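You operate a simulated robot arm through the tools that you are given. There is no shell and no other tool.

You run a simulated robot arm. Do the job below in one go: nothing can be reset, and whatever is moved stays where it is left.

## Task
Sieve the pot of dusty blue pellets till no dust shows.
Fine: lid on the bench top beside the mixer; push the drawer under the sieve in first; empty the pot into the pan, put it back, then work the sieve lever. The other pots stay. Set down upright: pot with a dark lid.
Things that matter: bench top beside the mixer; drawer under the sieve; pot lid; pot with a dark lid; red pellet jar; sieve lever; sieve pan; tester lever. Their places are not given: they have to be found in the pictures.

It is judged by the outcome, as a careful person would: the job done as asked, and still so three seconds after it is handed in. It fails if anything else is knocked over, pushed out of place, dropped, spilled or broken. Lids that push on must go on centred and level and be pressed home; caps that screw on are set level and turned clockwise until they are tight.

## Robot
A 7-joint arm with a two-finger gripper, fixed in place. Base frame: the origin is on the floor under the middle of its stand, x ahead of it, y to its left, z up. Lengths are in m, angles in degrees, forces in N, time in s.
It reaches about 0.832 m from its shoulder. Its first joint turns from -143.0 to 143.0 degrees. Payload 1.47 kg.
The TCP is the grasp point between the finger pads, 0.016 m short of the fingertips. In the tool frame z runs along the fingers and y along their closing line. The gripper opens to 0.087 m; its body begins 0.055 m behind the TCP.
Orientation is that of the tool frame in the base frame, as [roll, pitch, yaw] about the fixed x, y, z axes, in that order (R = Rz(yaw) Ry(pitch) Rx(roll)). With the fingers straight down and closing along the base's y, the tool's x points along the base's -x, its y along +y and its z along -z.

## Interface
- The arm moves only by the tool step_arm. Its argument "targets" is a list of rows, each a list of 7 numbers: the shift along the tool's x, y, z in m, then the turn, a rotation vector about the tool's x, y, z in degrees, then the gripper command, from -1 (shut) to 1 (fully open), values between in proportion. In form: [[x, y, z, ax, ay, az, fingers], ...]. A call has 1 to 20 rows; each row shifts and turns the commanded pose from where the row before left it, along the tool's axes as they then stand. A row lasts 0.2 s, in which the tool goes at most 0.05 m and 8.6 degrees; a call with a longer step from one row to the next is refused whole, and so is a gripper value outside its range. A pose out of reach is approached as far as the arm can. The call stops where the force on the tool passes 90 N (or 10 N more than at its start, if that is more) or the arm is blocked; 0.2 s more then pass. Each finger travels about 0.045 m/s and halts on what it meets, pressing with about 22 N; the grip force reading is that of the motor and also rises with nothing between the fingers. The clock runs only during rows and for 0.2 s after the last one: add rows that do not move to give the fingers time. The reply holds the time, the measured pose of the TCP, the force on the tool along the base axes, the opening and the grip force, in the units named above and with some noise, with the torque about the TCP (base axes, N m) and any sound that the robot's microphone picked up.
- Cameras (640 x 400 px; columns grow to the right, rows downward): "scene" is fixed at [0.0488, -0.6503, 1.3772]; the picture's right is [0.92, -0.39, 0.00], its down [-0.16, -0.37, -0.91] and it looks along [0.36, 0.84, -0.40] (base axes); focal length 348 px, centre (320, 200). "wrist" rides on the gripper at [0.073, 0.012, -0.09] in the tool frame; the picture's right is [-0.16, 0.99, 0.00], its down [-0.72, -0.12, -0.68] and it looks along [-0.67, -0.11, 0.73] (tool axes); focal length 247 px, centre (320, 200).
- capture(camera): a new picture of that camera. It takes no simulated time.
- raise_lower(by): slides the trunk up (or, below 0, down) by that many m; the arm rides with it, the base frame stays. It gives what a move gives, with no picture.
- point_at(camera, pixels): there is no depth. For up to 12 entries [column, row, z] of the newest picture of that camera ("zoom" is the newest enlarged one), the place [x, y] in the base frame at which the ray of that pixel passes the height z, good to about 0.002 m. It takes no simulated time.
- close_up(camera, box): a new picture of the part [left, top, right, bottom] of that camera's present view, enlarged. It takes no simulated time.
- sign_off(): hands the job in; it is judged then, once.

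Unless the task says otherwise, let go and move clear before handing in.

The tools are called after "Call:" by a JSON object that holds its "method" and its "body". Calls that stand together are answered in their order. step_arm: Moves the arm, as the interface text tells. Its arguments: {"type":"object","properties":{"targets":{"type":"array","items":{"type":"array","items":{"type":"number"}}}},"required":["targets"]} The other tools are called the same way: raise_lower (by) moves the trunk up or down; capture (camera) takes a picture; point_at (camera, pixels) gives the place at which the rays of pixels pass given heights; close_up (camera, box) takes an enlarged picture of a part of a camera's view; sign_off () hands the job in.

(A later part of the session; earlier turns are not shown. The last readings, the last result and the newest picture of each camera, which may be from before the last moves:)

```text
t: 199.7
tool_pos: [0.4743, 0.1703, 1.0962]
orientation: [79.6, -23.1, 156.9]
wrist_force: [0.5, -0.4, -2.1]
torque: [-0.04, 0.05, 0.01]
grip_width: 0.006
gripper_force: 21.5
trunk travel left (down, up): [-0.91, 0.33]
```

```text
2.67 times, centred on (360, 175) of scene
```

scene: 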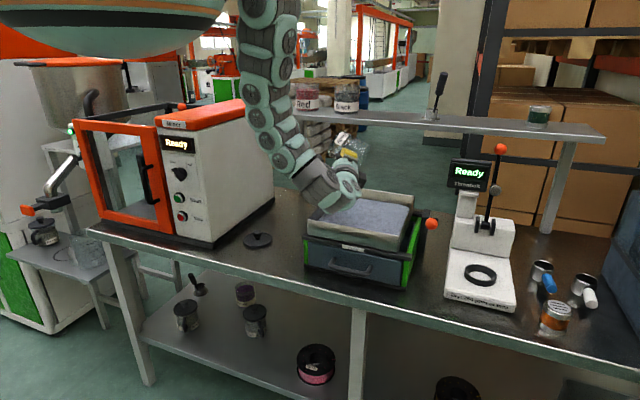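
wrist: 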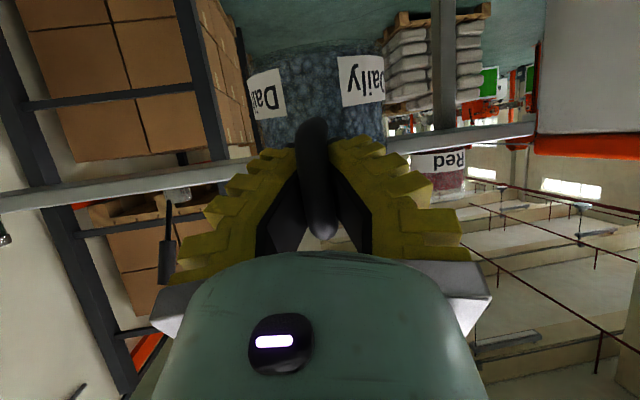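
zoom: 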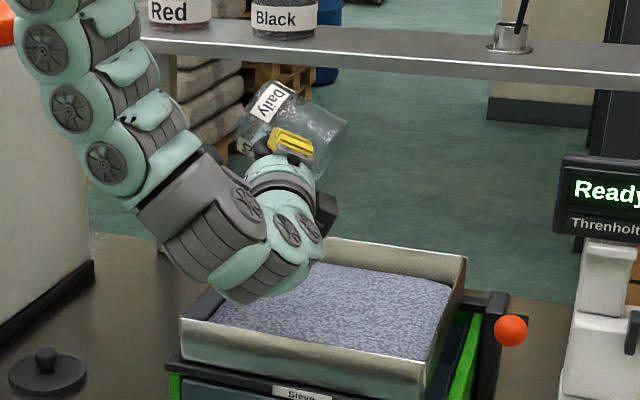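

The pot is now tipped about 115° with its mouth over the pan, and it looks empty. I'll go a bit further for the last grains and take a closer look.

Call:
{"method": "step_arm", "body": {"targets": [[0, 0, 0, -3.2, 1.4, 0, -1], [0, 0, 0, -3.2, 1.4, 0, -1], [0, 0, 0, -3.2, 1.4, 0, -1], [0, 0, 0, 0, 0, 0, -1]]}}

Call:
{"method": "close_up", "body": {"camera": "scene", "box": [320, 110, 400, 180]}}

Call:
{"method": "close_up", "body": {"camera": "scene", "box": [290, 170, 450, 300]}}

```text
t: 200.7
tool_pos: [0.4748, 0.1714, 1.0956]
orientation: [68.4, -22.0, 161.4]
wrist_force: [-0.1, 0.0, -1.1]
torque: [-0.04, 0.01, -0.01]
grip_width: 0.0059
gripper_force: 21.8
trunk travel left (down, up): [-0.91, 0.33]
```

```text
5.71 times, centred on (360, 145) of scene
```

zoom: 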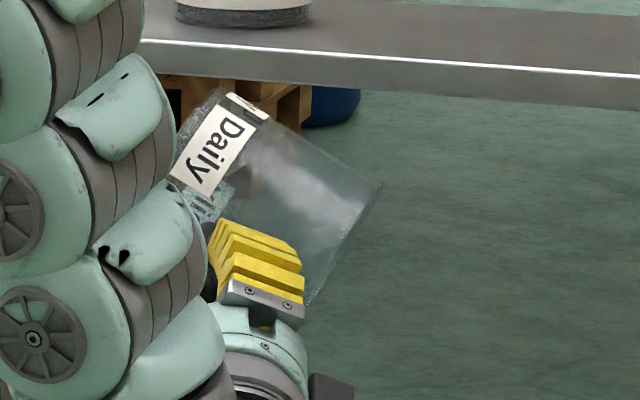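

```text
3.08 times, centred on (370, 235) of scene
```

zoom: 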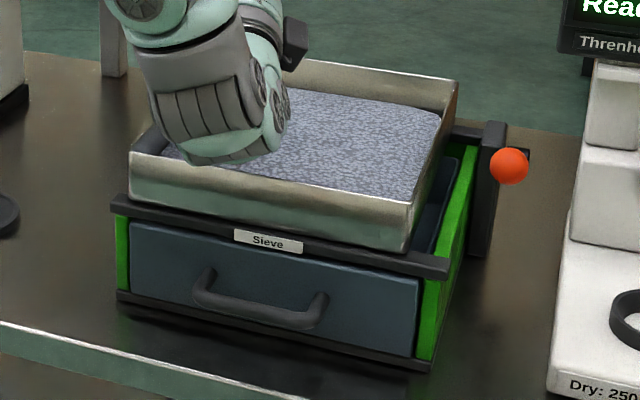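

The pot is clear and empty, all pellets are in the pan, and nothing is on the bench. I'll now retrace: turn back 8° in azimuth, then lower the fingers again in small batches.

Call:
{"method": "step_arm", "body": {"targets": [[0, 0, 0, -1.5, -3.45, -1.37, -1], [0, 0, 0, -1.5, -3.45, -1.37, -1], [0, 0, 0, 3.2, -1.4, 0, -1], [0, 0, 0, 3.2, -1.4, 0, -1], [0, 0, 0, 3.2, -1.4, 0, -1], [0, 0, 0, 3.2, -1.4, 0, -1], [0, 0, 0, 0, 0, 0, -1]]}}

Call:
{"method": "step_arm", "body": {"targets": [[0, 0, 0, 3.2, -1.4, 0, -1], [0, 0, 0, 3.2, -1.4, 0, -1], [0, 0, 0, 3.2, -1.4, 0, -1], [0, 0, 0, 0, 0, 0, -1]]}}

Call:
{"method": "capture", "body": {"camera": "scene"}}

```text
t: 202.3
tool_pos: [0.474, 0.1715, 1.0956]
orientation: [83.5, -23.4, 147.6]
wrist_force: [1.0, 0.0, -1.1]
torque: [-0.05, 0.04, -0.02]
grip_width: 0.0057
gripper_force: 22.1
trunk travel left (down, up): [-0.91, 0.33]
```

```text
t: 203.3
tool_pos: [0.4736, 0.1708, 1.0957]
orientation: [94.9, -23.4, 143.1]
wrist_force: [0.5, -0.2, -1.3]
torque: [-0.05, 0.06, -0.01]
grip_width: 0.0062
gripper_force: 22.0
trunk travel left (down, up): [-0.91, 0.33]
```

```text
taken
```

scene: 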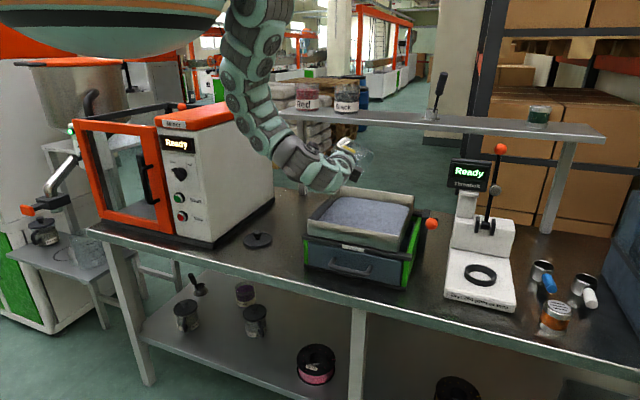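

Smooth so far. Continuing down to the rehearsed angle, passing the straight-wrist region in small steps.

Call:
{"method": "step_arm", "body": {"targets": [[0, 0, -0.003, 3.2, -1.4, 0, -1], [0, 0, 0, 3.2, -1.4, 0, -1], [0, 0, 0, 3.2, -1.4, 0, -1], [0, 0, 0, 0, 0, 0, -1]]}}

Call:
{"method": "step_arm", "body": {"targets": [[0, 0, 0, 3.2, -1.4, 0, -1], [0, 0, 0, 3.2, -1.4, 0, -1], [0, 0, 0, 3.2, -1.4, 0, -1], [0, 0, 0, 3.2, -1.4, 0, -1], [0, 0, 0, 0, 0, 0, -1]]}}

Call:
{"method": "capture", "body": {"camera": "scene"}}

```text
t: 204.3
tool_pos: [0.4723, 0.1697, 1.0939]
orientation: [106.3, -22.6, 138.5]
wrist_force: [0.3, -0.1, -0.7]
torque: [-0.07, 0.03, -0.02]
grip_width: 0.0064
gripper_force: 21.9
trunk travel left (down, up): [-0.91, 0.33]
```

```text
t: 205.1
tool_pos: [0.5094, 0.1103, 1.0976]
orientation: [116.1, -19.7, 122.9]
wrist_force: [0.6, 0.0, -0.6]
torque: [-0.04, 0.02, 0.0]
grip_width: 0.0058
gripper_force: 22.0
trunk travel left (down, up): [-0.91, 0.33]
stopped in row 3: the arm was blocked; the commanded pose is now the measured one
```

```text
taken
```

scene: 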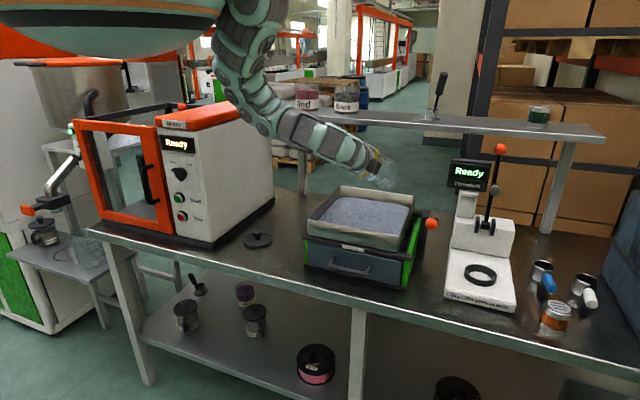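

It slipped past the straight position with a drift to the right (TCP (0.509,0.110)), still clear above the pan. I'll hold, then unroll from here in small batches.

Call:
{"method": "step_arm", "body": {"targets": [[0, 0, 0, 0, 0, 0, -1], [0, 0, 0, 0, 0, -5, -1], [0, 0, 0, 0, 0, -5, -1], [0, 0, 0, 0, 0, -5, -1], [0, 0, 0, 0, 0, 0, -1]]}}

Call:
{"method": "capture", "body": {"camera": "scene"}}

```text
t: 206.3
tool_pos: [0.5093, 0.1056, 1.0953]
orientation: [114.9, -6.7, 127.8]
wrist_force: [0.1, 0.0, -1.2]
torque: [0.01, 0.03, -0.02]
grip_width: 0.0058
gripper_force: 21.3
trunk travel left (down, up): [-0.91, 0.33]
```

```text
taken
```

scene: 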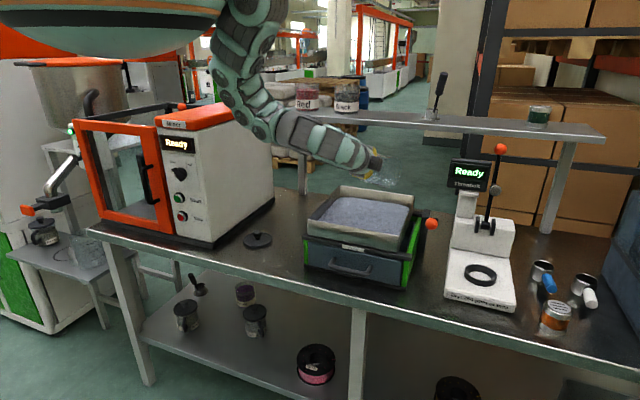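

Unrolling is smooth. Continuing.

Call:
{"method": "step_arm", "body": {"targets": [[0, 0, 0, 0, 0, -6, -1], [0, 0, 0, 0, 0, -6, -1], [0, 0, 0, 0, 0, -6, -1], [0, 0, 0, 0, 0, -6, -1], [0, 0, 0, 0, 0, -6, -1], [0, 0, 0, 0, 0, -6, -1], [0, 0, 0, 0, 0, -6, -1], [0, 0, 0, 0, 0, -6, -1], [0, 0, 0, 0, 0, 0, -1]]}}

Call:
{"method": "step_arm", "body": {"targets": [[0, 0, 0, 0, 0, -6, -1], [0, 0, 0, 0, 0, -6, -1], [0, 0, 0, 0, 0, -6, -1], [0, 0, 0, 0, 0, -6, -1], [0, 0, 0, 0, 0, -6, -1], [0, 0, 0, 0, 0, -6, -1], [0, 0, 0, 0, 0, 0, -1]]}}

Call:
{"method": "capture", "body": {"camera": "scene"}}

```text
t: 208.3
tool_pos: [0.5082, 0.1124, 1.0971]
orientation: [121.1, 36.7, 152.1]
wrist_force: [0.0, 0.2, -1.3]
torque: [-0.04, 0.05, 0.0]
grip_width: 0.0061
gripper_force: 22.1
trunk travel left (down, up): [-0.91, 0.33]
```

```text
t: 209.9
tool_pos: [0.505, 0.1174, 1.0957]
orientation: [153.0, 62.1, -166.5]
wrist_force: [0.4, -0.3, -0.8]
torque: [-0.04, 0.08, 0.02]
grip_width: 0.0061
gripper_force: 22.1
trunk travel left (down, up): [-0.91, 0.33]
```

```text
taken
```

scene: 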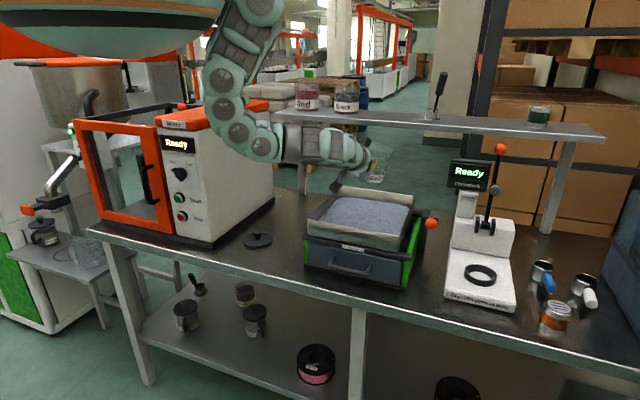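

Almost fully unrolled with the pot near upright (az 43.5°, lean 65°). I'll finish the unroll, restore lean 61°, and return to the rehearsed carry pose.

Call:
{"method": "step_arm", "body": {"targets": [[0, 0, 0, 0, 0, -6.8, -1], [0, 0, 0, 0, 0, -6.8, -1], [0, 0, 0, 0, 2.2, 0, -1], [0, 0, 0, 0, 2.2, 0, -1], [-0.0048, 0.0149, 0.0034, -2.54, 0, -1.41, -1], [-0.0048, 0.0149, 0.0034, -2.54, 0, -1.41, -1], [-0.0048, 0.0149, 0.0034, -2.54, 0, -1.41, -1], [-0.0048, 0.0149, 0.0034, -2.54, 0, -1.41, -1], [0, 0, 0, 0, 0, 0, -1]]}}

Call:
{"method": "capture", "body": {"camera": "scene"}}

```text
t: 211.9
tool_pos: [0.4752, 0.1737, 1.1058]
orientation: [-179.9, 60.9, -125.0]
wrist_force: [0.3, -0.6, -1.0]
torque: [-0.01, 0.04, -0.01]
grip_width: 0.0061
gripper_force: 22.5
trunk travel left (down, up): [-0.91, 0.33]
```

```text
taken
```

scene: 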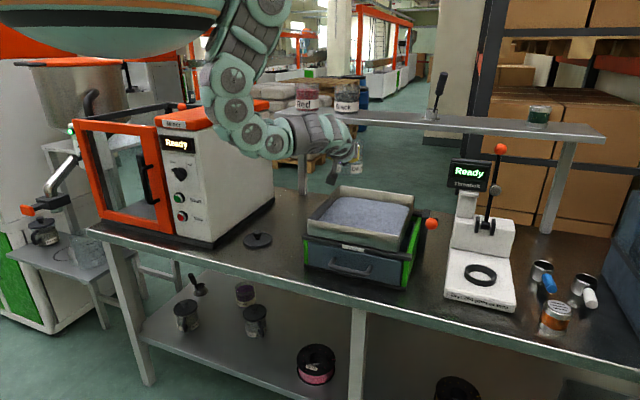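

Clean pose again and the pot hangs upright at (355,163). I'll check in the wrist view that it hasn't slipped in the fingers.

Call:
{"method": "capture", "body": {"camera": "wrist"}}

Call:
{"method": "close_up", "body": {"camera": "scene", "box": [310, 120, 400, 200]}}

```text
taken
```

wrist: 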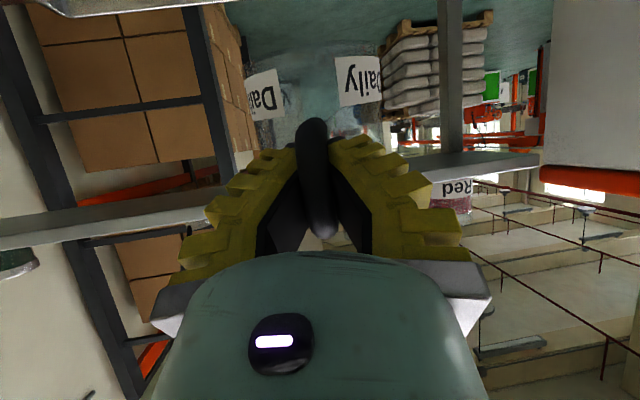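

```text
5.00 times, centred on (355, 160) of scene
```

zoom: 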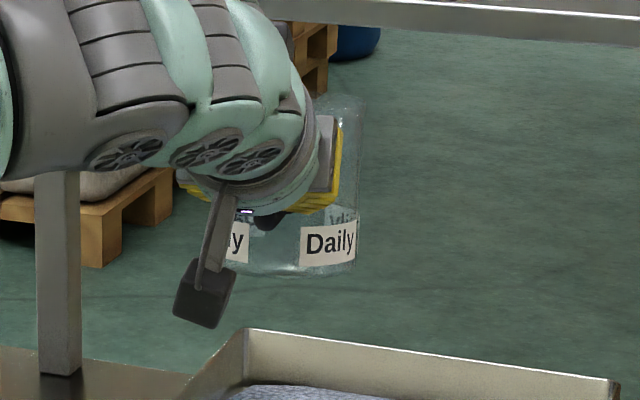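

The pot sits in the fingers as before (labels within a few pixels). Now I'll carry it back above its original place along the rehearsed path.

Call:
{"method": "step_arm", "body": {"targets": [[0, 0, 0, -3.4, 0, -1.89, -1], [0, 0, 0, -3.4, 0, -1.89, -1], [0, 0, 0, -3.4, 0, -1.89, -1], [-0.0017, 0.0208, 0.0092, 0, 0, 0, -1], [-0.0017, 0.0208, 0.0092, 0, 0, 0, -1], [-0.0017, 0.0208, 0.0092, 0, 0, 0, -1], [-0.0017, 0.0208, 0.0092, 0, 0, 0, -1], [0, 0, 0, 0, 0, 0, -1]]}}

Call:
{"method": "step_arm", "body": {"targets": [[-0.0017, 0.0208, 0.0092, 0, 0, 0, -1], [-0.0017, 0.0208, 0.0092, 0, 0, 0, -1], [-0.0017, 0.0208, 0.0092, 0, 0, 0, -1], [-0.0017, 0.0208, 0.0092, 0, 0, 0, -1], [0, 0, 0, 0, 0, 0, -1], [0, 0, 0, 0, 0, 0, -1]]}}

Call:
{"method": "capture", "body": {"camera": "scene"}}

```text
t: 213.7
tool_pos: [0.4219, 0.2391, 1.1003]
orientation: [-178.1, 61.9, -112.6]
wrist_force: [0.5, 0.1, -0.9]
torque: [-0.05, 0.06, 0.04]
grip_width: 0.006
gripper_force: 22.0
trunk travel left (down, up): [-0.91, 0.33]
```

```text
t: 215.1
tool_pos: [0.3495, 0.3028, 1.0806]
orientation: [-179.8, 60.9, -113.2]
wrist_force: [0.3, -0.1, -1.6]
torque: [-0.03, 0.02, -0.01]
grip_width: 0.0061
gripper_force: 21.5
trunk travel left (down, up): [-0.91, 0.33]
```

```text
taken
```

scene: 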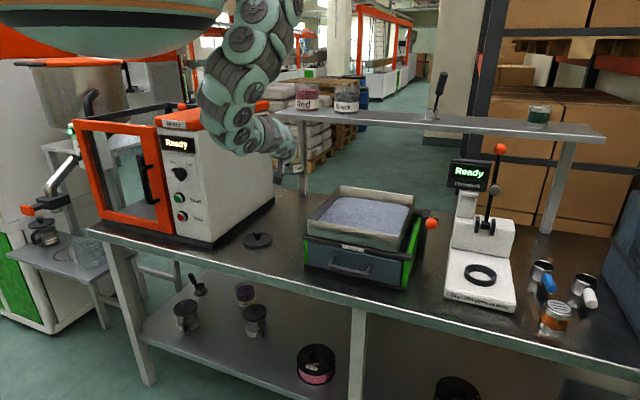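

Back above the original spot (TCP (0.3495,0.3028)). I'll correct 2 mm and lower the trunk to just above the bench.

Call:
{"method": "step_arm", "body": {"targets": [[-0.0011, 0, 0.0019, 0, 0, 0, -1], [0, 0, 0, 0, 0, 0, -1]]}}

Call:
{"method": "raise_lower", "body": {"by": -0.2}}

Call:
{"method": "capture", "body": {"camera": "wrist"}}

Call:
{"method": "close_up", "body": {"camera": "scene", "box": [240, 170, 340, 250]}}

```text
t: 215.7
tool_pos: [0.3505, 0.3052, 1.0809]
orientation: [-179.8, 61.0, -113.2]
wrist_force: [0.9, -0.4, -1.6]
torque: [-0.05, 0.05, -0.02]
grip_width: 0.0062
gripper_force: 22.7
trunk travel left (down, up): [-0.91, 0.33]
```

```text
t: 217.8
tool_pos: [0.3512, 0.3051, 0.8806]
orientation: [-179.8, 61.0, -113.3]
wrist_force: [-0.8, 0.2, -2.1]
torque: [-0.07, 0.0, 0.02]
grip_width: 0.0061
gripper_force: 21.6
trunk travel left (down, up): [-0.71, 0.53]
```

```text
taken
```

wrist: 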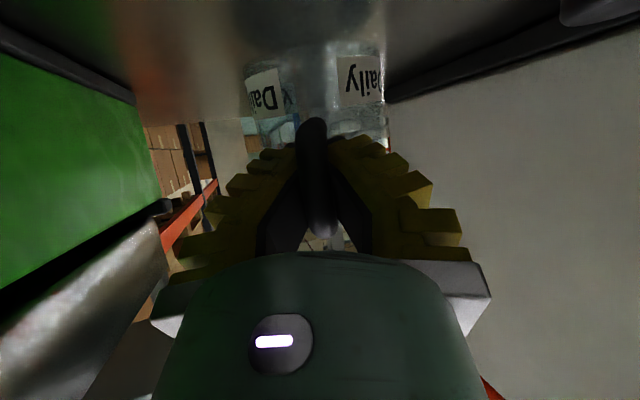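

```text
5.00 times, centred on (290, 210) of scene
```

zoom: 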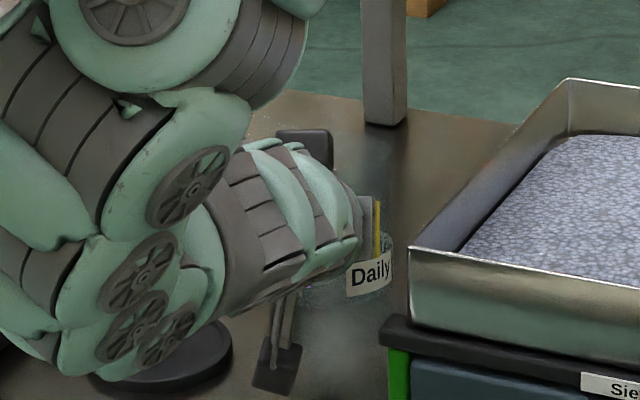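

The pot is about 16 mm above the bench. Lowering in small steps, watching the force.

Call:
{"method": "raise_lower", "body": {"by": -0.011}}

Call:
{"method": "raise_lower", "body": {"by": -0.003}}

Call:
{"method": "raise_lower", "body": {"by": -0.002}}

```text
t: 218.4
tool_pos: [0.3509, 0.305, 0.8704]
orientation: [-179.8, 60.9, -113.2]
wrist_force: [0.9, 0.2, -0.1]
torque: [-0.03, -0.01, 0.03]
grip_width: 0.0061
gripper_force: 22.5
trunk travel left (down, up): [-0.699, 0.541]
```

```text
t: 219.0
tool_pos: [0.3501, 0.3052, 0.8683]
orientation: [-179.7, 60.8, -113.3]
wrist_force: [-0.2, 0.9, -1.0]
torque: [0.0, 0.02, 0.01]
grip_width: 0.0059
gripper_force: 22.1
trunk travel left (down, up): [-0.696, 0.544]
```

```text
t: 219.5
tool_pos: [0.3511, 0.305, 0.8652]
orientation: [-179.8, 61.0, -113.3]
wrist_force: [0.6, 0.3, 0.0]
torque: [-0.04, 0.01, -0.01]
grip_width: 0.0057
gripper_force: 22.6
trunk travel left (down, up): [-0.694, 0.546]
```

Almost at the grip height (0.865, was 0.8645). One or two millimetres more to make sure it rests on the bench.

Call:
{"method": "raise_lower", "body": {"by": -0.0015}}

Call:
{"method": "raise_lower", "body": {"by": -0.0015}}

Call:
{"method": "close_up", "body": {"camera": "scene", "box": [270, 190, 330, 250]}}

Call:
{"method": "capture", "body": {"camera": "wrist"}}

```text
t: 220.0
tool_pos: [0.3506, 0.3045, 0.8644]
orientation: [-179.8, 61.1, -113.3]
wrist_force: [0.8, -0.8, 0.4]
torque: [0.01, 0.0, -0.04]
grip_width: 0.0062
gripper_force: 21.9
trunk travel left (down, up): [-0.693, 0.547]
```

```text
t: 220.5
tool_pos: [0.3509, 0.3054, 0.8619]
orientation: [-179.6, 61.1, -113.4]
wrist_force: [-0.3, -1.8, 3.8]
torque: [-0.07, 0.05, 0.0]
grip_width: 0.0061
gripper_force: 22.0
trunk travel left (down, up): [-0.691, 0.549]
```

```text
6.67 times, centred on (300, 220) of scene
```

zoom: 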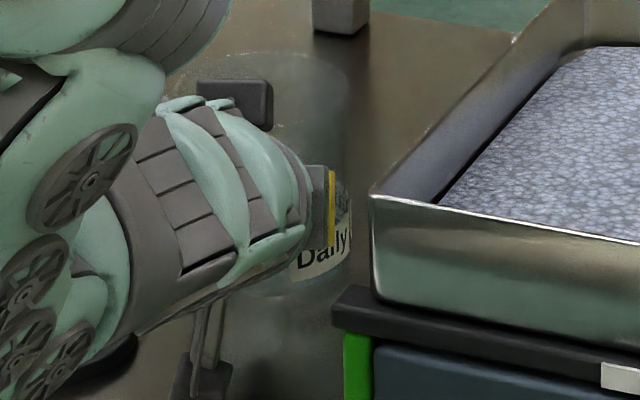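

```text
taken
```

wrist: 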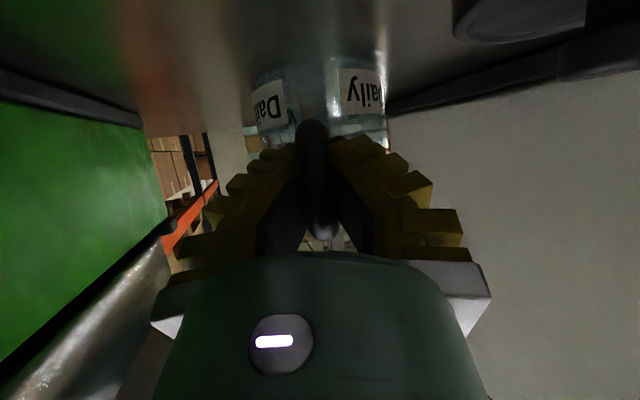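

The pot is resting on the bench (3.8 N upward). Opening the fingers slowly.

Call:
{"method": "step_arm", "body": {"targets": [[0, 0, 0, 0, 0, 0, -0.7], [0, 0, 0, 0, 0, 0, -0.5], [0, 0, 0, 0, 0, 0, -0.2], [0, 0, 0, 0, 0, 0, 0.1], [0, 0, 0, 0, 0, 0, 0.3], [0, 0, 0, 0, 0, 0, 0.3]]}}

Call:
{"method": "capture", "body": {"camera": "wrist"}}

Call:
{"method": "close_up", "body": {"camera": "scene", "box": [270, 190, 330, 250]}}

```text
t: 221.9
tool_pos: [0.3512, 0.3054, 0.8625]
orientation: [-179.9, 61.0, -113.4]
wrist_force: [-0.1, 0.8, 0.3]
torque: [0.02, -0.02, 0.02]
grip_width: 0.0613
gripper_force: 3.8
trunk travel left (down, up): [-0.691, 0.549]
```

```text
taken
```

wrist: 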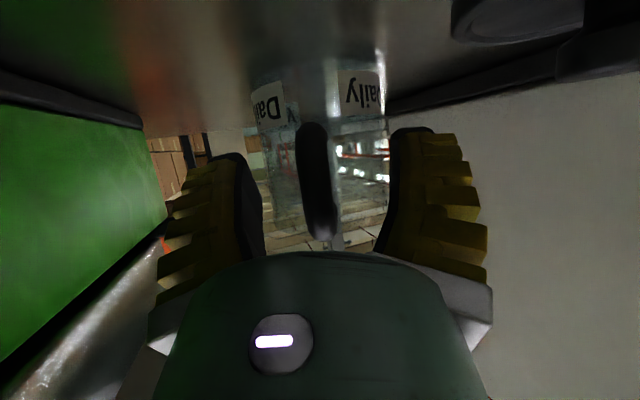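

```text
6.67 times, centred on (300, 220) of scene
```

zoom: 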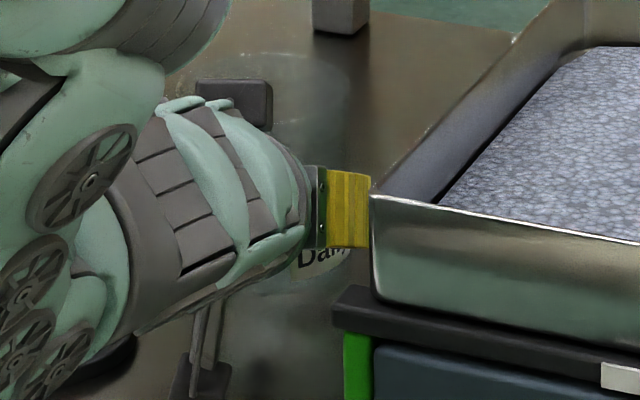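

Released; the handle stands free between the fingers. Rising straight up.

Call:
{"method": "raise_lower", "body": {"by": 0.26}}

Call:
{"method": "capture", "body": {"camera": "scene"}}

Call:
{"method": "close_up", "body": {"camera": "scene", "box": [230, 170, 450, 300]}}

```text
t: 224.6
tool_pos: [0.3502, 0.3058, 1.123]
orientation: [-179.8, 61.0, -113.3]
wrist_force: [-0.3, -0.2, -0.2]
torque: [0.01, 0.01, 0.03]
grip_width: 0.0617
gripper_force: 2.9
trunk travel left (down, up): [-0.951, 0.289]
```

```text
taken
```

scene: 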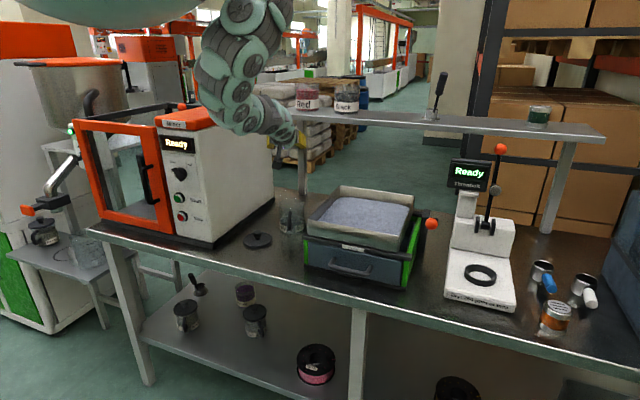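

```text
2.91 times, centred on (340, 235) of scene
```

zoom: 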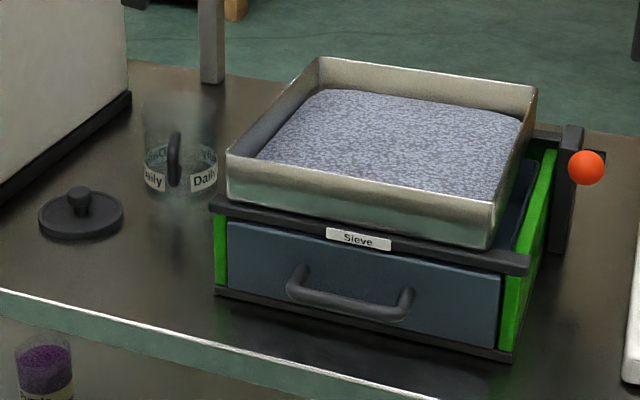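

The pot is back, empty and upright, the lid is beside the mixer, and the pan is full of dusty pellets. Next is the sieve lever. I'll bring the hand upright first.

Call:
{"method": "step_arm", "body": {"targets": [[0, 0, 0, 0, 4.07, 0, 0], [0, 0, 0, 0, 4.07, 0, 0], [0, 0, 0, 0, 4.07, 0, 0], [0, 0, 0, 0, 4.07, 0, 0], [0, 0, 0, 0, 4.07, 0, 0], [0, 0, 0, 0, 4.07, 0, 0], [0, 0, 0, 0, 4.07, 0, 0], [0, 0, 0, 0, 4.07, 0, 0], [0, 0, 0, 0, 4.07, 0, 0], [0, 0, 0, 0, 4.07, 0, 0], [0, 0, 0, 0, 4.07, 0, 0], [0, 0, 0, 0, 4.07, 0, 0], [0, 0, 0, 0, 4.07, 0, 0], [0, 0, 0, 0, 4.07, 0, 0], [0, 0, 0, 0, 4.07, 0, 0], [0, 0, 0, 0, 0, 0, 0]]}}

Call:
{"method": "capture", "body": {"camera": "scene"}}

```text
t: 228.0
tool_pos: [0.352, 0.3047, 1.1221]
orientation: [-180.0, -0.2, -113.5]
wrist_force: [0.1, 0.2, 0.2]
torque: [0.03, 0.02, 0.0]
grip_width: 0.0492
gripper_force: 3.7
trunk travel left (down, up): [-0.951, 0.289]
```

```text
taken
```

scene: 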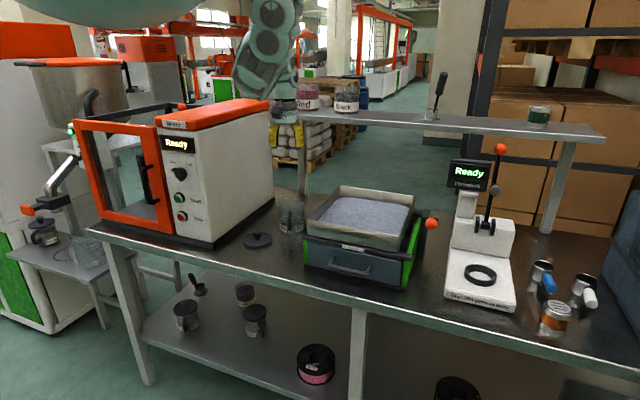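

Upright again. Moving over toward the right side of the sieve to look at the lever from above.

Call:
{"method": "step_arm", "body": {"targets": [[0.0324, -0.0275, 0, 0, 0, 0, 0], [0.0324, -0.0275, 0, 0, 0, 0, 0], [0.0324, -0.0275, 0, 0, 0, 0, 0], [0.0324, -0.0275, 0, 0, 0, 0, 0], [0.0324, -0.0275, 0, 0, 0, 0, 0], [0.0324, -0.0275, 0, 0, 0, 0, 0], [0.0324, -0.0275, 0, 0, 0, 0, 0], [0.0324, -0.0275, 0, 0, 0, 0, 0], [0, 0, 0, 0, 0, 7.2, 0], [0, 0, 0, 0, 0, 7.2, 0], [0, 0, 0, 0, 0, 7.1, 0], [0, 0, 0, 0, 0, 0, 0]]}}

Call:
{"method": "capture", "body": {"camera": "wrist"}}

Call:
{"method": "capture", "body": {"camera": "scene"}}

```text
t: 230.6
tool_pos: [0.4516, -0.02, 1.1234]
orientation: [-179.9, 0.0, -135.1]
wrist_force: [0.5, -0.5, -0.7]
torque: [-0.04, 0.03, -0.01]
grip_width: 0.0491
gripper_force: 4.2
trunk travel left (down, up): [-0.951, 0.289]
```

```text
taken
```

wrist: 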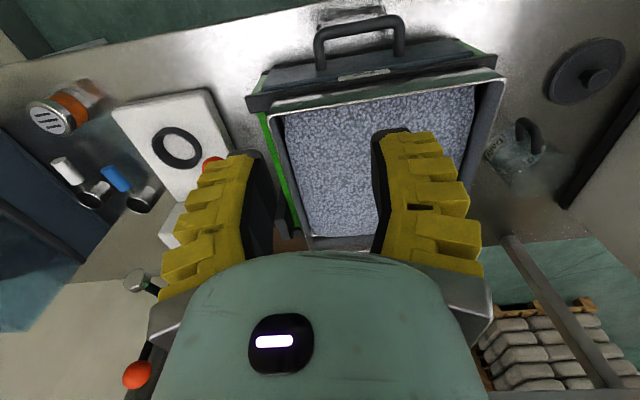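

```text
taken
```

scene: 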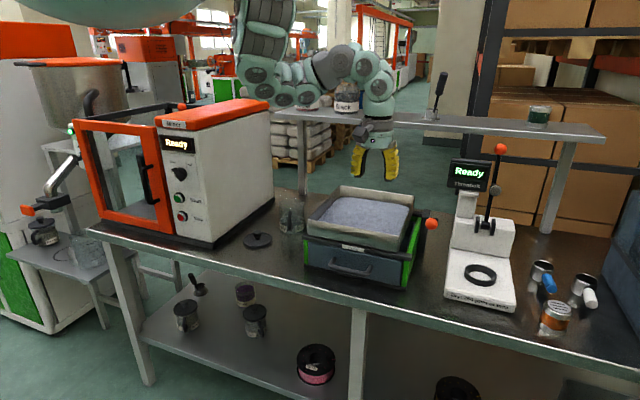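

The lever's ball is partly hidden behind the left finger at wrist (212,163). I'll take close-ups from both cameras to understand the lever.

Call:
{"method": "close_up", "body": {"camera": "scene", "box": [395, 185, 455, 265]}}

Call:
{"method": "close_up", "body": {"camera": "wrist", "box": [150, 80, 330, 250]}}

Call:
{"method": "point_at", "body": {"camera": "wrist", "pixels": [[212, 163, 0.98], [212, 163, 0.99], [212, 163, 0.97]]}}

Call:
{"method": "point_at", "body": {"camera": "scene", "pixels": [[432, 223, 0.98], [432, 223, 0.99], [432, 223, 0.97]]}}

```text
5.00 times, centred on (425, 225) of scene
```

zoom: 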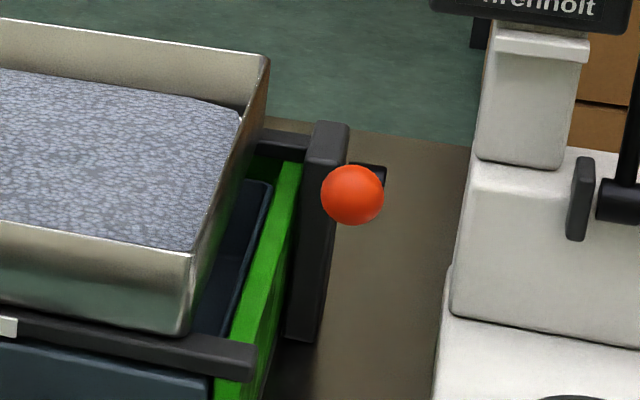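

```text
2.35 times, centred on (240, 165) of wrist
```

zoom: 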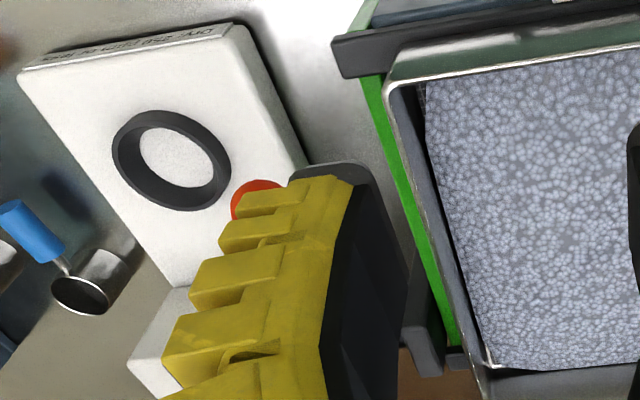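

```text
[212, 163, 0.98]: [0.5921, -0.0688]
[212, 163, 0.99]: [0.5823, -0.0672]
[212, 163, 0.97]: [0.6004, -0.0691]
```

```text
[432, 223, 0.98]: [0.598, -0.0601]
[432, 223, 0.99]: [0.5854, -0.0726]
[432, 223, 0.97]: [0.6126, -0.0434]
```

Both views put the ball at about (0.590,-0.067,0.985). The rod points from there down toward the dark post, end-on to the scene camera. I'll shift left and forward a little so the whole lever shows beside the fingers.

Call:
{"method": "step_arm", "body": {"targets": [[-0.0125, 0.0225, 0, 0, 0, 0, 0], [-0.0125, 0.0225, 0, 0, 0, 0, 0], [-0.0125, 0.0225, 0, 0, 0, 0, 0], [-0.0125, 0.0225, 0, 0, 0, 0, 0], [0, 0, 0, 0, 0, 0, 0]]}}

Call:
{"method": "capture", "body": {"camera": "wrist"}}

Call:
{"method": "close_up", "body": {"camera": "wrist", "box": [20, 60, 240, 260]}}

```text
t: 231.8
tool_pos: [0.4222, 0.0786, 1.1226]
orientation: [-179.8, 0.0, -135.0]
wrist_force: [0.3, -0.8, 0.2]
torque: [0.0, -0.01, -0.01]
grip_width: 0.0492
gripper_force: 3.7
trunk travel left (down, up): [-0.951, 0.289]
```

```text
taken
```

wrist: 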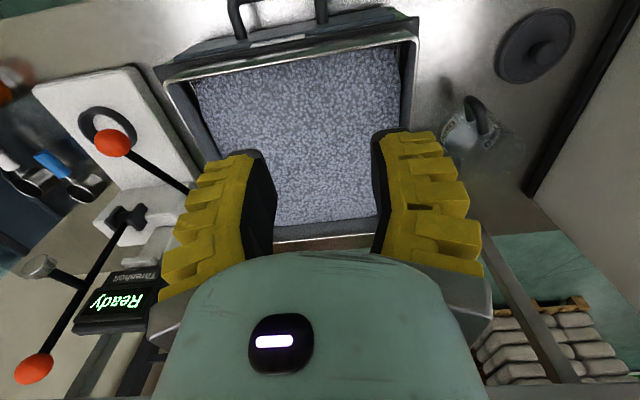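

```text
2.00 times, centred on (130, 160) of wrist
```

zoom: 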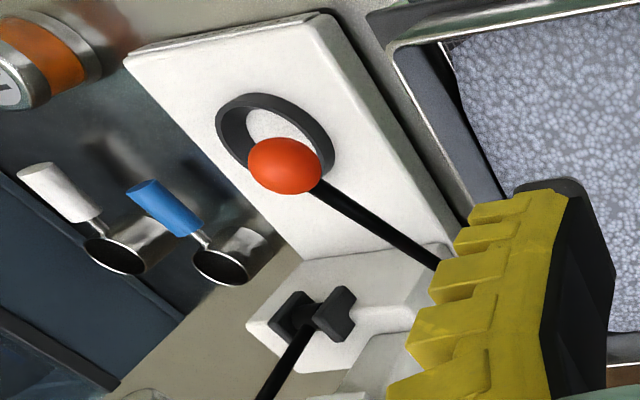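

The ball is at (112,143) with the rod running toward (190,190), behind the finger. I'll move a bit further left to expose the pivot.

Call:
{"method": "step_arm", "body": {"targets": [[-0.01, 0.025, 0, 0, 0, 0, 0], [-0.01, 0.025, 0, 0, 0, 0, 0], [-0.01, 0.025, 0, 0, 0, 0, 0], [0, 0, 0, 0, 0, 0, 0]]}}

Call:
{"method": "capture", "body": {"camera": "wrist"}}

Call:
{"method": "close_up", "body": {"camera": "wrist", "box": [0, 80, 200, 240]}}

```text
t: 232.8
tool_pos: [0.3893, 0.1549, 1.122]
orientation: [-179.8, -0.1, -135.1]
wrist_force: [0.4, -0.2, 0.9]
torque: [-0.03, 0.02, 0.0]
grip_width: 0.049
gripper_force: 4.1
trunk travel left (down, up): [-0.951, 0.289]
```

```text
taken
```

wrist: 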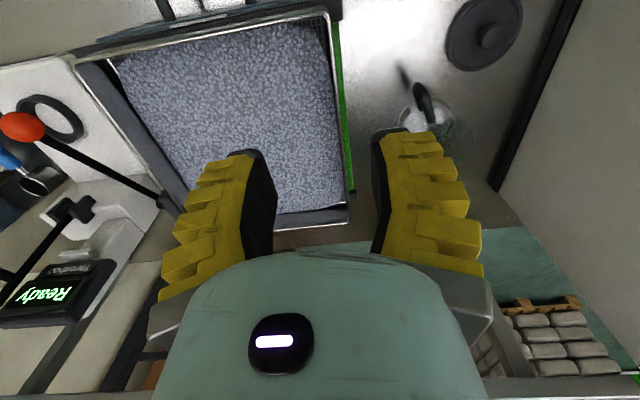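

```text
2.50 times, centred on (100, 160) of wrist
```

zoom: 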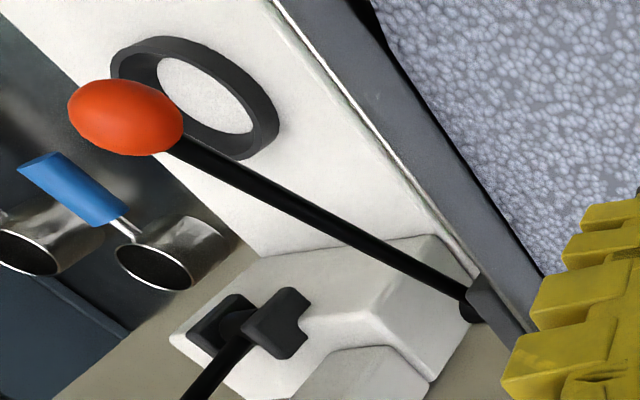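

The whole lever is visible now: ball at about (22,127), pivot at about (160,202) on the post. I'll triangulate the pivot.

Call:
{"method": "point_at", "body": {"camera": "wrist", "pixels": [[22, 127, 0.985], [22, 127, 0.97], [22, 127, 1.0], [160, 202, 0.88], [160, 202, 0.9], [160, 202, 0.92], [160, 202, 0.94], [90, 165, 0.95]]}}

Call:
{"method": "point_at", "body": {"camera": "scene", "pixels": [[432, 223, 0.985], [435, 220, 0.88], [435, 220, 0.9], [435, 220, 0.92], [435, 220, 0.94], [418, 252, 0.8], [418, 252, 0.82], [424, 210, 0.92]]}}

```text
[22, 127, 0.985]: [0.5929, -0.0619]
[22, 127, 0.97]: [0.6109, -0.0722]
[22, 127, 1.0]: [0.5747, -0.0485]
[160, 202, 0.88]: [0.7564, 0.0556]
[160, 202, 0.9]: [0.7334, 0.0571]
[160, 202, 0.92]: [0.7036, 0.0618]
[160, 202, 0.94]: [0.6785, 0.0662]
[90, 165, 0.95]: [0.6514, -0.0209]
```

```text
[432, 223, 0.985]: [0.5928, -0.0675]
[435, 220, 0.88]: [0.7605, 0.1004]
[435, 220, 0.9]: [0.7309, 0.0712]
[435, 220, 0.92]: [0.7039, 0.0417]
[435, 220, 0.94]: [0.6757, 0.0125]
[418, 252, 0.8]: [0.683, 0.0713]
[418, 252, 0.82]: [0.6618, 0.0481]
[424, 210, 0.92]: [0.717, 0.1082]
```

The pivot is at about (0.718,0.058,0.91) and the ball at (0.593,-0.065,0.985): a 0.19 m rod rising 23° toward the robot, swinging in a vertical plane along the sieve. I'll check how close the tester is before reaching in.

Call:
{"method": "point_at", "body": {"camera": "wrist", "pixels": [[102, 84, 0.83], [102, 84, 0.85], [144, 176, 0.86], [144, 176, 0.9], [22, 104, 0.85], [85, 215, 0.98], [95, 60, 0.8]]}}

Call:
{"method": "point_at", "body": {"camera": "scene", "pixels": [[447, 297, 0.81], [517, 312, 0.81], [453, 222, 0.86], [453, 222, 0.9], [455, 262, 0.84], [501, 149, 1.1], [501, 149, 1.15], [490, 232, 0.95], [448, 165, 1.1], [448, 165, 1.15]]}}

Call:
{"method": "close_up", "body": {"camera": "scene", "box": [400, 130, 540, 330]}}

```text
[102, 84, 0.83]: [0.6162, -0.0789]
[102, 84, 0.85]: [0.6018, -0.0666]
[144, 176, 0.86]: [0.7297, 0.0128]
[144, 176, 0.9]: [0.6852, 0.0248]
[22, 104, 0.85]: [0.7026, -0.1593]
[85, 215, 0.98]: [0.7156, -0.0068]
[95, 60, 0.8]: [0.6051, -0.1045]
```

```text
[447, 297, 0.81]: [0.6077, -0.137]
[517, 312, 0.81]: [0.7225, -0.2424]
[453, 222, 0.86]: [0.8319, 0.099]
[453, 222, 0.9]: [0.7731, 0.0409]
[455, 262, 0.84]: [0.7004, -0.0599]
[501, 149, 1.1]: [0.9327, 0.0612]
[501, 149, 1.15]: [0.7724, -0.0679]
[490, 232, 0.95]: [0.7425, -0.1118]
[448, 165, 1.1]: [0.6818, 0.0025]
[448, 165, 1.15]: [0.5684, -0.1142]
```

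```text
2.00 times, centred on (470, 230) of scene
```

zoom: 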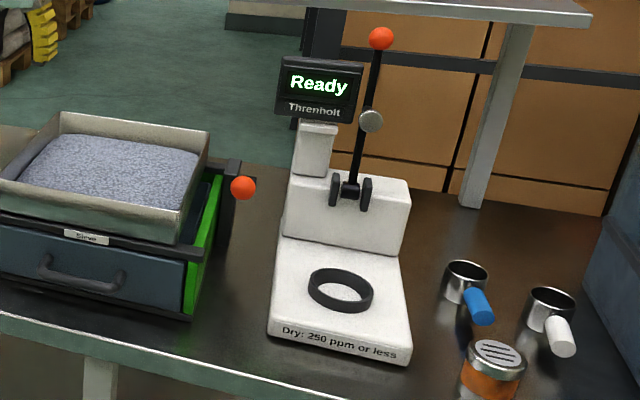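

The tester's left edge is at t≈-0.53 and the lever ball at t≈-0.466, so there's about 6 cm to work in. I'll move right, turn to azimuth 25°, and lean out toward the ball at a safe height.

Call:
{"method": "step_arm", "body": {"targets": [[0.0189, -0.039, 0, 0, 0, 0, 0.3], [0.0189, -0.039, 0, 0, 0, 0, 0.3], [0.0189, -0.039, 0, 0, 0, 0, 0.3], [0.0189, -0.039, 0, 0, 0, 0, 0.3], [0.0189, -0.039, 0, 0, 0, 0, 0.3], [0, 0, 0, 0, 0, 6.67, 0.3], [0, 0, 0, 0, 0, 6.67, 0.3], [0, 0, 0, 0, 0, 6.67, 0.3], [0, 0, 0, 0, 0, 0, 0.3]]}}

Call:
{"method": "step_arm", "body": {"targets": [[-0.0058, -0.0064, 0, 0, -4.1, 0, 0.3], [-0.0058, -0.0064, 0.0004, 0, -4.1, 0, 0.3], [-0.0057, -0.0064, 0.0008, 0, -4.1, 0, 0.3], [-0.0057, -0.0064, 0.0012, 0, -4.1, 0, 0.3], [-0.0056, -0.0064, 0.0016, 0, -4.1, 0, 0.3], [-0.0054, -0.0064, 0.002, 0, -4.1, 0, 0.3], [-0.0053, -0.0064, 0.0024, 0, -4.1, 0, 0.3], [-0.0051, -0.0064, 0.0028, 0, -4.1, 0, 0.3], [-0.0049, -0.0064, 0.0031, 0, -4.1, 0, 0.3], [-0.0046, -0.0064, 0.0035, 0, -4.1, 0, 0.3], [-0.0044, -0.0064, 0.0038, 0, -4.1, 0, 0.3], [0, 0, 0, 0, 0, 0, 0.3]]}}

Call:
{"method": "capture", "body": {"camera": "scene"}}

Call:
{"method": "capture", "body": {"camera": "wrist"}}

```text
t: 234.8
tool_pos: [0.4601, -0.0518, 1.1221]
orientation: [-180.0, 0.0, -155.1]
wrist_force: [-0.3, -0.3, 0.5]
torque: [-0.01, -0.01, 0.0]
grip_width: 0.0614
gripper_force: 3.7
trunk travel left (down, up): [-0.951, 0.289]
```

```text
t: 237.4
tool_pos: [0.5478, -0.0873, 1.1227]
orientation: [-179.8, 45.2, -154.9]
wrist_force: [0.1, 0.0, -0.6]
torque: [-0.02, -0.01, -0.01]
grip_width: 0.0614
gripper_force: 3.0
trunk travel left (down, up): [-0.951, 0.289]
```

```text
taken
```

scene: 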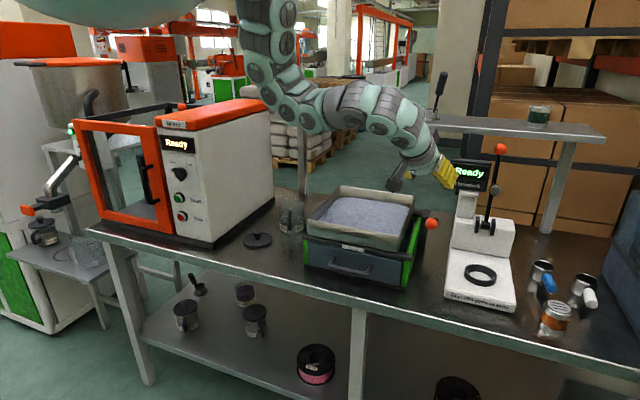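

```text
taken
```

wrist: 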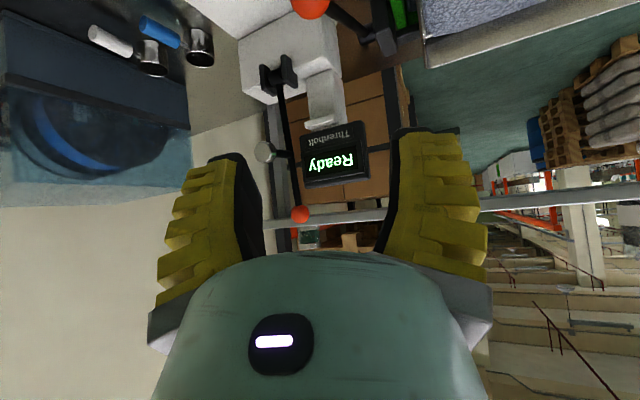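

Good: the sieve ball shows at the top of the wrist view (310,5). Lowering the trunk 85 mm to line up with the ball.

Call:
{"method": "raise_lower", "body": {"by": -0.085}}

Call:
{"method": "capture", "body": {"camera": "wrist"}}

Call:
{"method": "close_up", "body": {"camera": "scene", "box": [380, 140, 500, 260]}}

```text
t: 238.6
tool_pos: [0.549, -0.0868, 1.0379]
orientation: [-179.7, 45.1, -154.9]
wrist_force: [0.5, 0.1, 0.8]
torque: [0.01, 0.01, 0.0]
grip_width: 0.0614
gripper_force: 3.4
trunk travel left (down, up): [-0.866, 0.374]
```

```text
taken
```

wrist: 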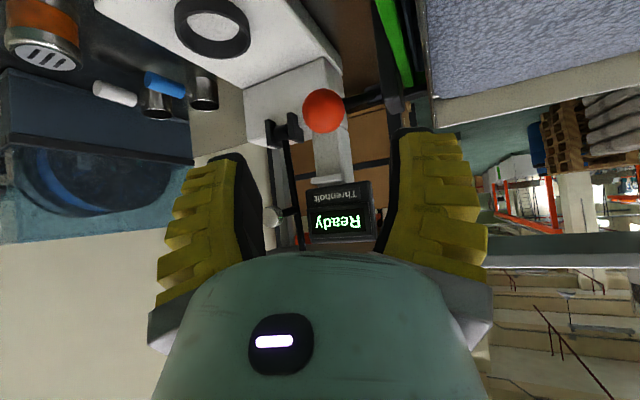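

```text
3.33 times, centred on (440, 200) of scene
```

zoom: 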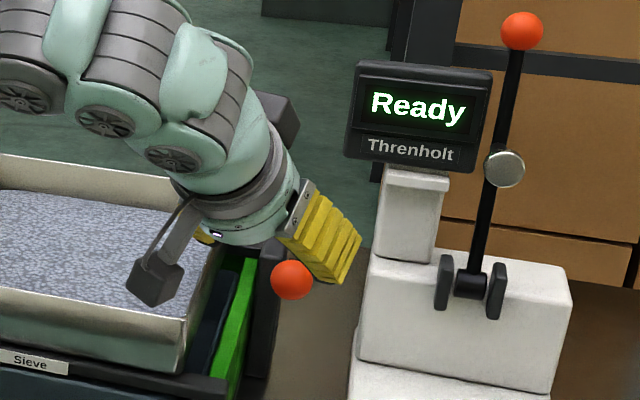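

The ball is centred between the fingers (323,111), about 72 mm ahead along the tool axis. Advancing to it.

Call:
{"method": "step_arm", "body": {"targets": [[0.0007, 0.0004, 0.018, 0, 0, 0, 0.3], [0.0007, 0.0004, 0.018, 0, 0, 0, 0.3], [0.0007, 0.0004, 0.018, 0, 0, 0, 0.3], [0.0006, 0.0003, 0.017, 0, 0, 0, 0.3], [0, 0, 0, 0, 0, 0, 0.3]]}}

Call:
{"method": "capture", "body": {"camera": "wrist"}}

Call:
{"method": "close_up", "body": {"camera": "scene", "box": [380, 140, 500, 260]}}

```text
t: 239.8
tool_pos: [0.5919, -0.0657, 0.9859]
orientation: [-179.8, 45.1, -154.9]
wrist_force: [-0.8, 0.2, 0.0]
torque: [-0.02, -0.02, -0.05]
grip_width: 0.0614
gripper_force: 3.0
trunk travel left (down, up): [-0.866, 0.374]
```

```text
taken
```

wrist: 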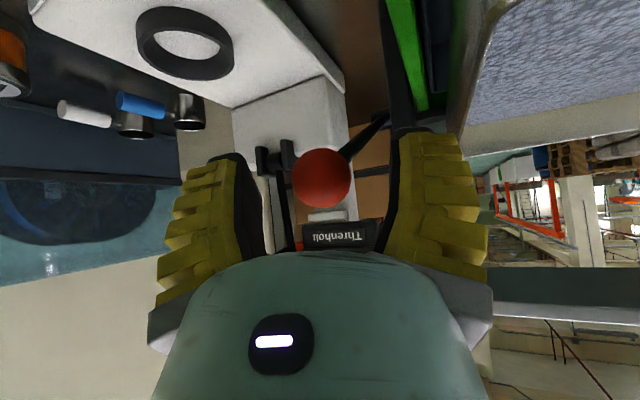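

```text
3.33 times, centred on (440, 200) of scene
```

zoom: 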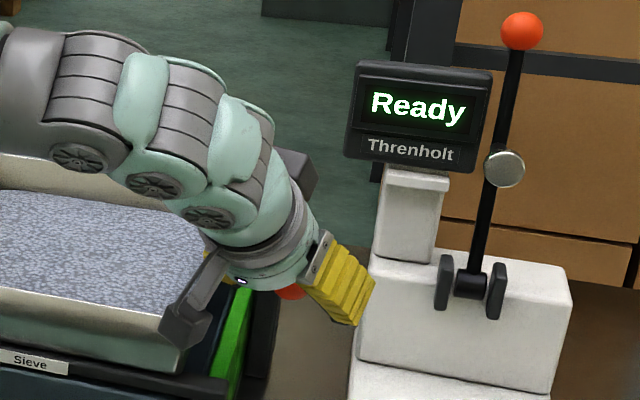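

The ball is at the grasp point (321,178). Closing on it.

Call:
{"method": "step_arm", "body": {"targets": [[0, 0, 0, 0, 0, 0, 0], [0, 0, 0, 0, 0, 0, -0.3], [0, 0, 0, 0, 0, 0, -1], [0, 0, 0, 0, 0, 0, -1], [0, 0, 0, 0, 0, 0, -1]]}}

Call:
{"method": "capture", "body": {"camera": "wrist"}}

```text
t: 241.0
tool_pos: [0.591, -0.0646, 0.9857]
orientation: [-179.9, 45.2, -154.9]
wrist_force: [-0.5, 2.0, 2.5]
torque: [0.08, -0.12, 0.05]
grip_width: 0.023
gripper_force: 29.4
trunk travel left (down, up): [-0.866, 0.374]
```

```text
taken
```

wrist: 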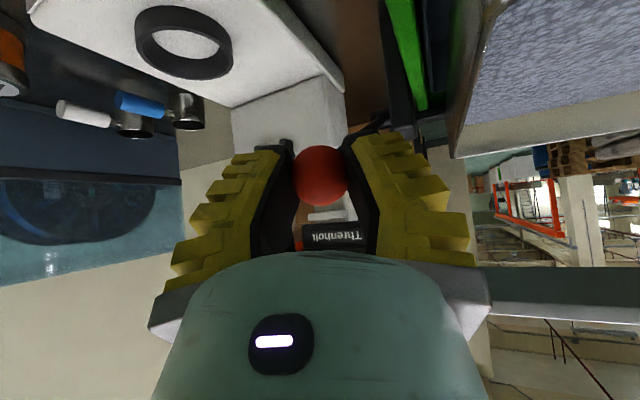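

Firm grip on the ball (23 mm reading). I'll try the lever gently downward along its arc by about 10° and read the force.

Call:
{"method": "step_arm", "body": {"targets": [[0.0098, -0.0012, 0.0051, 0, 0, 0, -1], [0.0098, -0.0012, 0.0051, 0, 0, 0, -1], [0.0098, -0.0012, 0.0051, 0, 0, 0, -1], [0, 0, 0, 0, 0, 0, -1]]}}

Call:
{"method": "capture", "body": {"camera": "scene"}}

Call:
{"method": "close_up", "body": {"camera": "scene", "box": [290, 160, 470, 300]}}

```text
t: 242.0
tool_pos: [0.5864, -0.0718, 0.9563]
orientation: [-180.0, 45.5, -154.7]
wrist_force: [5.5, 5.9, 2.7]
torque: [0.29, -0.54, 0.09]
grip_width: 0.0191
gripper_force: 30.2
trunk travel left (down, up): [-0.866, 0.374]
```

```text
taken
```

scene: 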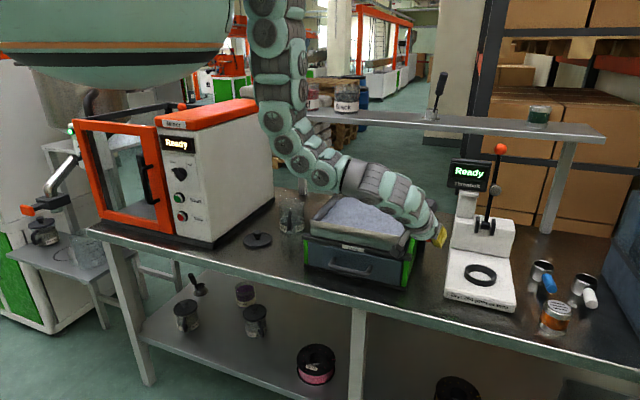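

```text
2.86 times, centred on (380, 230) of scene
```

zoom: 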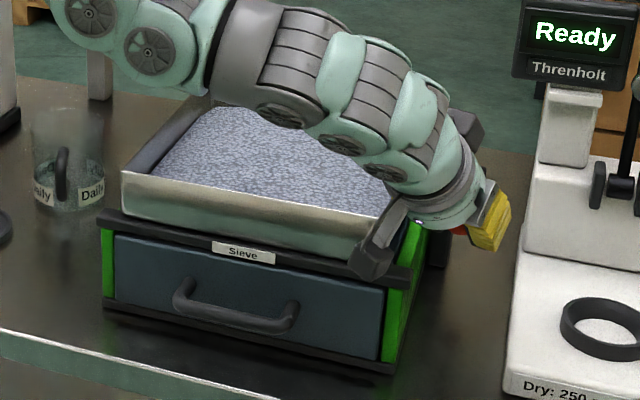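

The lever moves down with only about 8 N, and the hand is getting close to the pan's front corner, so I won't go lower. Now upward along the arc by 25°.

Call:
{"method": "step_arm", "body": {"targets": [[-0.0127, 0.002, -0.0048, 0, 0, 0, -1], [-0.0127, 0.002, -0.0048, 0, 0, 0, -1], [-0.0127, 0.002, -0.0048, 0, 0, 0, -1], [-0.0127, 0.002, -0.0048, 0, 0, 0, -1], [-0.0127, 0.002, -0.0048, 0, 0, 0, -1], [-0.0127, 0.002, -0.0048, 0, 0, 0, -1], [0, 0, 0, 0, 0, 0, -1]]}}

Call:
{"method": "capture", "body": {"camera": "scene"}}

Call:
{"method": "close_up", "body": {"camera": "scene", "box": [290, 160, 470, 300]}}

```text
t: 243.6
tool_pos: [0.6106, -0.0495, 1.0297]
orientation: [-179.9, 45.2, -154.8]
wrist_force: [-0.5, -0.2, -0.2]
torque: [0.01, -0.03, -0.02]
grip_width: 0.0001
gripper_force: 27.6
trunk travel left (down, up): [-0.866, 0.374]
```

```text
taken
```

scene: 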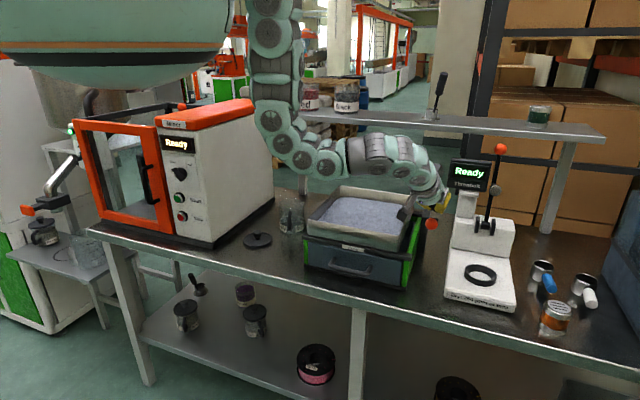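

```text
2.86 times, centred on (380, 230) of scene
```

zoom: 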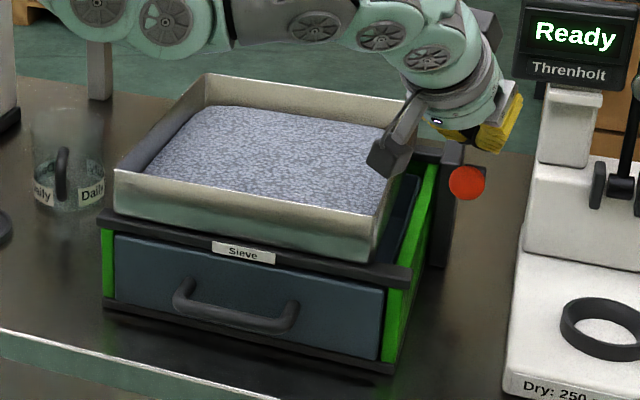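

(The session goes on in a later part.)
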